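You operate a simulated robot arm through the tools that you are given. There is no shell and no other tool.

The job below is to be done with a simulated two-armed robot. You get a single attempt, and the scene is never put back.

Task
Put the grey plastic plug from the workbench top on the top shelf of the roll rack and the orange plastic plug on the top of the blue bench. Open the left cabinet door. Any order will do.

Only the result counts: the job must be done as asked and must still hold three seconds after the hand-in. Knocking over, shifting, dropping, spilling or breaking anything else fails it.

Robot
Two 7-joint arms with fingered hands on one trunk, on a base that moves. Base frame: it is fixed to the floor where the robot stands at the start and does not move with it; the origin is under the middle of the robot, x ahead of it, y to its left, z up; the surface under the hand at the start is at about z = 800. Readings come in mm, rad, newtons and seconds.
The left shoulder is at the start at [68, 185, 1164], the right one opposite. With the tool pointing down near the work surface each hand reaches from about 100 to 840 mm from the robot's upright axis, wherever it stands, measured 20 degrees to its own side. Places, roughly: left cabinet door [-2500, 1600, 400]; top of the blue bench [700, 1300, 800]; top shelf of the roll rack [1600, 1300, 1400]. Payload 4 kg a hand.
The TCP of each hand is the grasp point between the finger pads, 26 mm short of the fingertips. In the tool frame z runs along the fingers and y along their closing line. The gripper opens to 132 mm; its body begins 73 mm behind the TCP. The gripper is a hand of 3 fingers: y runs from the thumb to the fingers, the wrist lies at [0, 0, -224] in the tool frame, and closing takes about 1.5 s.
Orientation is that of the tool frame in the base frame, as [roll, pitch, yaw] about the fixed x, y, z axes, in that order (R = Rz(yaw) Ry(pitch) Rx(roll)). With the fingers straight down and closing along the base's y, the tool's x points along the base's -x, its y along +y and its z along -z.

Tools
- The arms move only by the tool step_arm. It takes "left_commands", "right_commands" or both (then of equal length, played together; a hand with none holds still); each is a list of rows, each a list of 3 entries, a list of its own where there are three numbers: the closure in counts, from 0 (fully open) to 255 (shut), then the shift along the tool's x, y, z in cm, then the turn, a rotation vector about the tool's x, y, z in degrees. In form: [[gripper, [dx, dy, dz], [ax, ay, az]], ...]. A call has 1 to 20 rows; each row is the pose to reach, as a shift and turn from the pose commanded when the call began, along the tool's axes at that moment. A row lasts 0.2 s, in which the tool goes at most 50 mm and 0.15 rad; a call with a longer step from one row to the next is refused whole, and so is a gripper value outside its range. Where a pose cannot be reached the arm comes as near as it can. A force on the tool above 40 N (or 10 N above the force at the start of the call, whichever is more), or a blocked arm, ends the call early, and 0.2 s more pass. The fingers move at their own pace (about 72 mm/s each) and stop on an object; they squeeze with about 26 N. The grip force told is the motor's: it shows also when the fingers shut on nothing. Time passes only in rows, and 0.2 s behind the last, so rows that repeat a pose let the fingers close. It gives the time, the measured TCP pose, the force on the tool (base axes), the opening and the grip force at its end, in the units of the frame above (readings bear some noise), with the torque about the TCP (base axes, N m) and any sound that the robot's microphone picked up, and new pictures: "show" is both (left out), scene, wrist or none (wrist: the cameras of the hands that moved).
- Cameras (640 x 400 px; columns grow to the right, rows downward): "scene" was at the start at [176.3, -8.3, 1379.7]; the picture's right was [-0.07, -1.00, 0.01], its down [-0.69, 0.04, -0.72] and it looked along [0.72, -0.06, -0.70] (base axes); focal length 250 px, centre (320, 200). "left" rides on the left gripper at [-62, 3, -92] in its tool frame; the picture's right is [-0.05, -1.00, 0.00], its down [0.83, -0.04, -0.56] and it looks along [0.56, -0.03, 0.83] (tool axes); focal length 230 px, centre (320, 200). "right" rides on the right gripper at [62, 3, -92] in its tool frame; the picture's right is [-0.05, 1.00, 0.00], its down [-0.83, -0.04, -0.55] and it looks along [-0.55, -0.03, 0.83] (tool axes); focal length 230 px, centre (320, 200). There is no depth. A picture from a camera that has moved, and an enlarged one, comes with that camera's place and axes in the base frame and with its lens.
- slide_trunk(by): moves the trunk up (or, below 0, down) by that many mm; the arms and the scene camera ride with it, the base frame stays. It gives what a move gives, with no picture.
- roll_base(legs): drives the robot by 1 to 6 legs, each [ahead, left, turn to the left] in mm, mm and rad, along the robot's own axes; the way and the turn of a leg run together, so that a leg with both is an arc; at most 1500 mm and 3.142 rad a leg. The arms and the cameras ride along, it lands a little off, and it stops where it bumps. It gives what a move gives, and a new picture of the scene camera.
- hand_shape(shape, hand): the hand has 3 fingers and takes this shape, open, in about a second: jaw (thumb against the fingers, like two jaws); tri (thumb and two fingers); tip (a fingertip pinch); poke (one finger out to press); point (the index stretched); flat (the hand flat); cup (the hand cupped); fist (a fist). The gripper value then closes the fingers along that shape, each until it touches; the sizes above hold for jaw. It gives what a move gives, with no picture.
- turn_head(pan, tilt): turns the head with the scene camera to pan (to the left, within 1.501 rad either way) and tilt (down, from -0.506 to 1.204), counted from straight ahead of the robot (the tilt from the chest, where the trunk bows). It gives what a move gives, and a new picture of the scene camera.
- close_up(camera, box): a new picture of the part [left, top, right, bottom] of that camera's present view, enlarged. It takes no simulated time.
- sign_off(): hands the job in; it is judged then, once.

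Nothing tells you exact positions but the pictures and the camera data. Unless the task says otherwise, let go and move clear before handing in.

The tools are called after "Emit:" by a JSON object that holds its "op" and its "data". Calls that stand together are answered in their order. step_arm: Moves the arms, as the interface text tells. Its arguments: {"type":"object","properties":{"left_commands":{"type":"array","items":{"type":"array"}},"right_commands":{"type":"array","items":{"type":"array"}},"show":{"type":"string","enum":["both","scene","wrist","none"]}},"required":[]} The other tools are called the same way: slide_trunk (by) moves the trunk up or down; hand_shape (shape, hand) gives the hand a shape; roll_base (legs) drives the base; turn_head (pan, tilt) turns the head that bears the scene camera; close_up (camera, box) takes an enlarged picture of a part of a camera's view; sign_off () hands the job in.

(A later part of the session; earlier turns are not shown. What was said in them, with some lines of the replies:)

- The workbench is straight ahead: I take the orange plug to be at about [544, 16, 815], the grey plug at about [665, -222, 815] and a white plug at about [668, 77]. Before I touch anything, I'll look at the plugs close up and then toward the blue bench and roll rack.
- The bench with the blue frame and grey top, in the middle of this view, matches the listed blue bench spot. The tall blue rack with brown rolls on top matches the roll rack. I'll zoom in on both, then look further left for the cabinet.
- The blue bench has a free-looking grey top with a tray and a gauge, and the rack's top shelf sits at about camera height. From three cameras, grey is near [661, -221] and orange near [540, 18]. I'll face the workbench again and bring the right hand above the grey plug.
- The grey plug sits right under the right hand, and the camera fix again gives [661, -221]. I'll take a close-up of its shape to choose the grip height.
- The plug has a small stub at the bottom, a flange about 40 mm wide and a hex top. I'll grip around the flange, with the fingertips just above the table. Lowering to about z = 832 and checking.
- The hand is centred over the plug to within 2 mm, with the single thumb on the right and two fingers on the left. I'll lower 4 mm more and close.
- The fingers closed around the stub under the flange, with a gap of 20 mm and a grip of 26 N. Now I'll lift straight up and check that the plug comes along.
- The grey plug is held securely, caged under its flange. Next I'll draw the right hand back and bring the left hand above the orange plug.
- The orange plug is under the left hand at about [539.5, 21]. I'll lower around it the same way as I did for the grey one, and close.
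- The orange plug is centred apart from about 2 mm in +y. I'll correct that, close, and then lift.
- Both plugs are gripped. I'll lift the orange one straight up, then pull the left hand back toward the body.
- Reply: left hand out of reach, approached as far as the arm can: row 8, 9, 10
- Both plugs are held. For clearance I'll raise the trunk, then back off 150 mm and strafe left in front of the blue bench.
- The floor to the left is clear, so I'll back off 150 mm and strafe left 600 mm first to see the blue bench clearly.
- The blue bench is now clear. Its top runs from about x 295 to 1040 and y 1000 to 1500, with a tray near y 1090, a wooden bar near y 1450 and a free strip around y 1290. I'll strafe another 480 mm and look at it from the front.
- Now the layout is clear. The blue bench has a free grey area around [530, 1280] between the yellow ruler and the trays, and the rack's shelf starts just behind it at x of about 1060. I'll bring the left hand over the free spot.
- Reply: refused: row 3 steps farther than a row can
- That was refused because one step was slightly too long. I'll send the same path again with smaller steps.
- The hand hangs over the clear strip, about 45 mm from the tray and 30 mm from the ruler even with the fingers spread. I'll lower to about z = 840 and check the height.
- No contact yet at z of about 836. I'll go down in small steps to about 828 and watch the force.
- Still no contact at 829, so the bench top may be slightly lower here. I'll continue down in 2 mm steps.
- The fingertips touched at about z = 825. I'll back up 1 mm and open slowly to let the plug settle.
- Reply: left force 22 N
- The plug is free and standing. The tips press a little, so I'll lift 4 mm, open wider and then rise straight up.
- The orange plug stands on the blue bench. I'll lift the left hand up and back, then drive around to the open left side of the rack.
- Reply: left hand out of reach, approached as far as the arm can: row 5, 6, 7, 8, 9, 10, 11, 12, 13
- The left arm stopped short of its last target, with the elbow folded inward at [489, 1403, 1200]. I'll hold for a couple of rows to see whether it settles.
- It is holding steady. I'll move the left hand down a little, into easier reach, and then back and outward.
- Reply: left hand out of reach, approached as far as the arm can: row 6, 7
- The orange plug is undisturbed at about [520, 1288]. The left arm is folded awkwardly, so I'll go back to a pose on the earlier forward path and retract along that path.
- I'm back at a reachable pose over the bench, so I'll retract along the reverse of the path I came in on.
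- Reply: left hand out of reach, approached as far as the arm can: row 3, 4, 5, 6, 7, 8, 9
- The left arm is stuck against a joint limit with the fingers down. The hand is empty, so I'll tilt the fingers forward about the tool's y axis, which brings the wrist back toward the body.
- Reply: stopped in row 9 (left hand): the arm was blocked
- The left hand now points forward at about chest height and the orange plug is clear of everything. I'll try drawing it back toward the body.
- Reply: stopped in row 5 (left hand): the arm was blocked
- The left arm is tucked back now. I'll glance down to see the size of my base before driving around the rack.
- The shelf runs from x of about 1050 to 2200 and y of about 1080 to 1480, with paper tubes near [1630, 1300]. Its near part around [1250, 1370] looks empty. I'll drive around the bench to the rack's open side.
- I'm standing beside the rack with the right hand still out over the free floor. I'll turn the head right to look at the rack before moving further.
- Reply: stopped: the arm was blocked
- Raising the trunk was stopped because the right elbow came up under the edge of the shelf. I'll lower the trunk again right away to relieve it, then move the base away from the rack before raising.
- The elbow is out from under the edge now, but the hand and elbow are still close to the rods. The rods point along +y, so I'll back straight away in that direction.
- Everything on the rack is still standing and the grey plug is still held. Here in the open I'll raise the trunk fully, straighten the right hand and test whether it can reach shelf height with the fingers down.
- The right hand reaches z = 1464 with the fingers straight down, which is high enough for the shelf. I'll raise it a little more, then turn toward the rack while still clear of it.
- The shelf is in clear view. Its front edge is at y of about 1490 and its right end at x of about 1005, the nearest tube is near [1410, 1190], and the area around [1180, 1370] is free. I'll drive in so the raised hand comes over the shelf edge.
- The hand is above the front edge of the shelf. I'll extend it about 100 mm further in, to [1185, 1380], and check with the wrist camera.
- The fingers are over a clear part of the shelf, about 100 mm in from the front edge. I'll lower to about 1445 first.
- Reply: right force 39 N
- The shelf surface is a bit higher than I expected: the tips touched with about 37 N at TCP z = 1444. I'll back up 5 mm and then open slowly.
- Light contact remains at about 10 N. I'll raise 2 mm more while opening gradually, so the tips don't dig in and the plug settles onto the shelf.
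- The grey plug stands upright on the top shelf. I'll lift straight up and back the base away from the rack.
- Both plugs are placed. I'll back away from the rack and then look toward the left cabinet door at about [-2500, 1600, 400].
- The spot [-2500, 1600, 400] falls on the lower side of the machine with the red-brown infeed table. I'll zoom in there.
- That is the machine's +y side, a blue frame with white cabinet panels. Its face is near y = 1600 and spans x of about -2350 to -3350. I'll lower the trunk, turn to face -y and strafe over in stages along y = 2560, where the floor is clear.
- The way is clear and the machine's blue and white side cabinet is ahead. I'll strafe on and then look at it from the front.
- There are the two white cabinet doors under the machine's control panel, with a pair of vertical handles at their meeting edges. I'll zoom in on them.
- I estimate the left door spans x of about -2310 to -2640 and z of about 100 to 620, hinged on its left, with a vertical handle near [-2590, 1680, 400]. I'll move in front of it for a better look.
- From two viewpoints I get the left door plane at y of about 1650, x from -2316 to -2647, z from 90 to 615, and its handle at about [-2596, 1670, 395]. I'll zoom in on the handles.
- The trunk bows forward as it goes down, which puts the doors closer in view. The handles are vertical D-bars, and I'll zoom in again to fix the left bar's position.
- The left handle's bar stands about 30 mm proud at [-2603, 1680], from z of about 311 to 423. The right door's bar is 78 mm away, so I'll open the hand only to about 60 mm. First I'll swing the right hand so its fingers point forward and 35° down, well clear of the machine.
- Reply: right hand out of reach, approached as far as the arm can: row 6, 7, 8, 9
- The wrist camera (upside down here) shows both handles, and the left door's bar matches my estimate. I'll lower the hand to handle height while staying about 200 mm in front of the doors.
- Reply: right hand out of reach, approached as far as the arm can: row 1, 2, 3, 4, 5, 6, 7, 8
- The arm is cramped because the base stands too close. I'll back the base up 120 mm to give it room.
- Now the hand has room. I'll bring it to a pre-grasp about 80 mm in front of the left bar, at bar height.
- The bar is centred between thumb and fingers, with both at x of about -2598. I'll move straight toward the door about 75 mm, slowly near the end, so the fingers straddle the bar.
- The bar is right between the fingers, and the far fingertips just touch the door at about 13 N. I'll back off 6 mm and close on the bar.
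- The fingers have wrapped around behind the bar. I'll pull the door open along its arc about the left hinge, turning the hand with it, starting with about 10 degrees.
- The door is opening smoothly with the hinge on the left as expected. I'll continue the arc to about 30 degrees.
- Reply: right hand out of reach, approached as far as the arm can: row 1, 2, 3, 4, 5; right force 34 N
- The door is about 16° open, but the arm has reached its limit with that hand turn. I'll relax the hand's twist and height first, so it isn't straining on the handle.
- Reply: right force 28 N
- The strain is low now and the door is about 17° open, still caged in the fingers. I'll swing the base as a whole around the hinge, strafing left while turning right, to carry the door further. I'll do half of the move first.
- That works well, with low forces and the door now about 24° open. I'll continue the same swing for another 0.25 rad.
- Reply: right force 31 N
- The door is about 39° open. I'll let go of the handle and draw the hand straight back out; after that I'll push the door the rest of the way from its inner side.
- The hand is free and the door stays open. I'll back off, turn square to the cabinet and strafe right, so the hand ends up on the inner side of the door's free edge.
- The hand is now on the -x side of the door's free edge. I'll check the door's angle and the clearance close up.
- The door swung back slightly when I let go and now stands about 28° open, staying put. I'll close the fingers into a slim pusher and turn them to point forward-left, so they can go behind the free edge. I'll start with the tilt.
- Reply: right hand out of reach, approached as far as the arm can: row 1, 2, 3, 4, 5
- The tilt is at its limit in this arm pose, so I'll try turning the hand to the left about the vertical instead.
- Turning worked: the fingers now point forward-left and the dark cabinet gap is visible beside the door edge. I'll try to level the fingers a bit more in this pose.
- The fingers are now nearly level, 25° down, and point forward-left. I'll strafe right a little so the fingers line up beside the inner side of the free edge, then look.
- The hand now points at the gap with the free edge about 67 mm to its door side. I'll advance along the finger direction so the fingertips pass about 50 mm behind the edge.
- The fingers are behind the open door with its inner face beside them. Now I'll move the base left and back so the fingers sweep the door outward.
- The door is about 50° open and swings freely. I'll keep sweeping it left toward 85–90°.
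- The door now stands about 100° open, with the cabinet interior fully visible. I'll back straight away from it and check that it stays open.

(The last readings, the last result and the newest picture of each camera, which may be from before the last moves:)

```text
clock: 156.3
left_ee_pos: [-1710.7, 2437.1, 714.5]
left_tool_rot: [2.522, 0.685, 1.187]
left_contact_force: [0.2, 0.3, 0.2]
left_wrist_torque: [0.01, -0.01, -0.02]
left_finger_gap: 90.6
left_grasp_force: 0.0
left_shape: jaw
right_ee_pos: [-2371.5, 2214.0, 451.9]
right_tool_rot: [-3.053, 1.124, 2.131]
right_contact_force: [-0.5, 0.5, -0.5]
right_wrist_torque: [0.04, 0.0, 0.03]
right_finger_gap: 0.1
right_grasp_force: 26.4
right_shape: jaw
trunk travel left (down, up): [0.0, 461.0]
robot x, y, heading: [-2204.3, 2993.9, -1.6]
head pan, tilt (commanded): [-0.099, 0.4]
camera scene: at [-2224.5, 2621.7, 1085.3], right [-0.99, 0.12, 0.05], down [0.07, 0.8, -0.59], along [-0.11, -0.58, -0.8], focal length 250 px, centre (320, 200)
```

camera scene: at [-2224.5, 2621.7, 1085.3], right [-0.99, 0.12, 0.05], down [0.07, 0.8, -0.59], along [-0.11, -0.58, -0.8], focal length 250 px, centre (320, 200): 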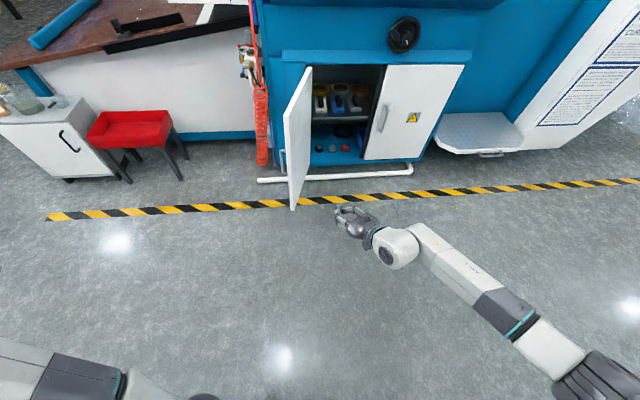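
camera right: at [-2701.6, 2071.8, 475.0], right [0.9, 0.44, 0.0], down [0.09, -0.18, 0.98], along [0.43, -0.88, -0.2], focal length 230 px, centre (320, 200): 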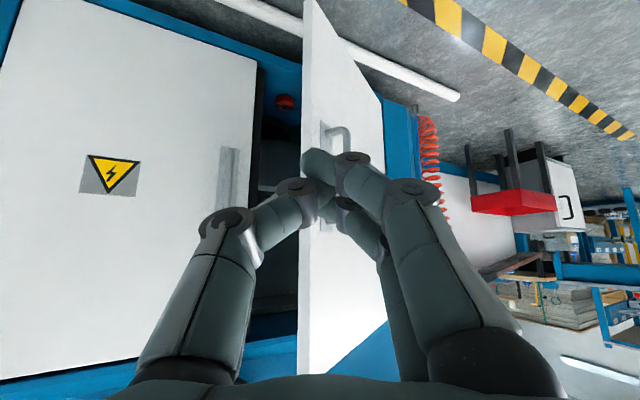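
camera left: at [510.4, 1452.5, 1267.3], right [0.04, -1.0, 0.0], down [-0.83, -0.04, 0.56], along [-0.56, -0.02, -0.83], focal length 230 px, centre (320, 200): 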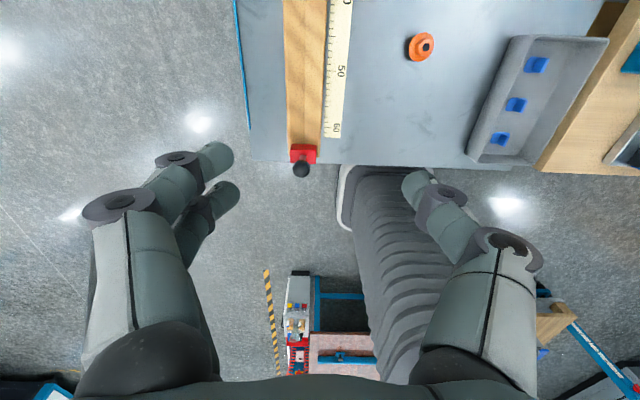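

The door stays open at about 100° and nothing around it was disturbed. Before handing in, I'll look back toward the blue bench and the rack to check the two plugs.

Emit:
{"op": "turn_head", "data": {"pan": 1.1, "tilt": -0.3}}

```text
clock: 157.7
left_ee_pos: [-1710.1, 2435.9, 713.9]
left_tool_rot: [2.521, 0.684, 1.188]
left_contact_force: [-0.7, -0.3, -0.8]
left_wrist_torque: [0.05, -0.02, -0.03]
left_finger_gap: 90.6
left_grasp_force: 0.0
left_shape: jaw
right_ee_pos: [-2372.4, 2213.0, 452.1]
right_tool_rot: [-3.052, 1.126, 2.13]
right_contact_force: [0.5, 0.4, -0.1]
right_wrist_torque: [-0.01, -0.04, -0.01]
right_finger_gap: 0.0
right_grasp_force: 25.6
right_shape: jaw
trunk travel left (down, up): [0.0, 461.0]
robot x, y, heading: [-2203.1, 2988.5, -1.604]
head pan, tilt (commanded): [1.1, -0.3]
camera scene: at [-2144.7, 2635.4, 1167.9], right [-0.48, -0.75, -0.46], down [0.28, 0.37, -0.89], along [0.83, -0.55, 0.03], focal length 250 px, centre (320, 200)
```

scene: 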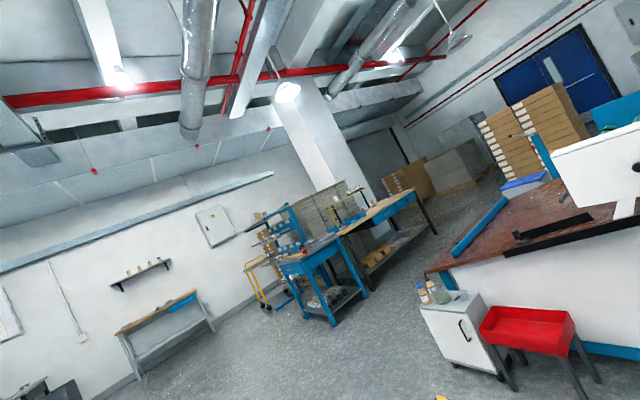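

Emit:
{"op": "close_up", "data": {"camera": "scene", "box": [240, 180, 380, 300]}}

Emit:
{"op": "close_up", "data": {"camera": "scene", "box": [280, 210, 340, 260]}}

```text
3.33 times, centred on (310, 240) of scene
camera zoom: at [-2144.7, 2635.4, 1167.9], right [-0.48, -0.75, -0.46], down [0.28, 0.37, -0.89], along [0.83, -0.55, 0.03], focal length 833 px, centre (353, 67)
```

zoom: 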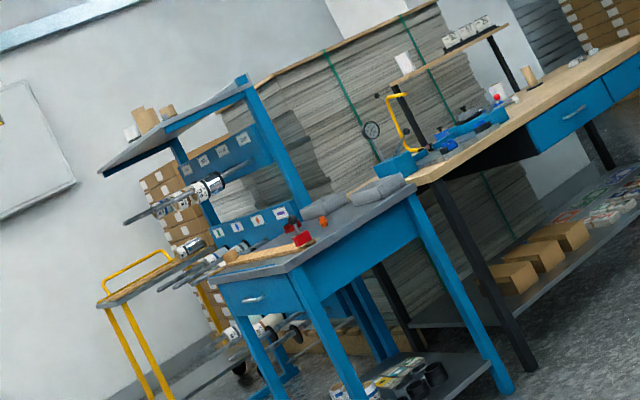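

```text
8.00 times, centred on (310, 235) of scene
camera zoom: at [-2144.7, 2635.4, 1167.9], right [-0.48, -0.75, -0.46], down [0.28, 0.37, -0.89], along [0.83, -0.55, 0.03], focal length 2000 px, centre (400, -80)
```

zoom: 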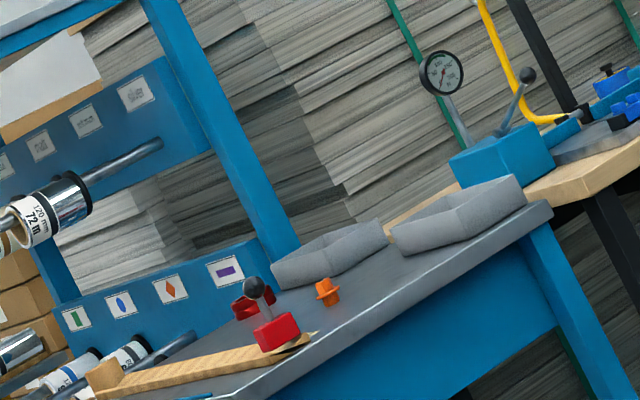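

The orange plug still stands on the blue bench, and the tubes and rolls on the rack look undisturbed. From this height I can't see the top of the shelf, but I saw the grey plug standing upright there when I pulled away. The left cabinet door is wide open and both hands are clear, so I'm handing in.

Emit:
{"op": "sign_off", "data": {}}

```text
The job is handed in.
```

I placed both plugs, opened the left cabinet door, and handed the job in. No result came back with the hand-in.

- **Grey plug:** it stands upright on the roll rack's top shelf, about 100 mm in from the front edge. I saw it there when I pulled away, but the shelf top was out of view in my last look back.
- **Orange plug:** it stands on the blue bench between the ruler and the trays. I saw it still there just before handing in.
- **Left cabinet door:** it is open about 100°. It stayed open after I backed away.

While I was raising the trunk beside the rack, the right elbow came up under the shelf edge and the move stopped. I lowered it straight away, and the tubes and rolls on the rack looked undisturbed afterwards.
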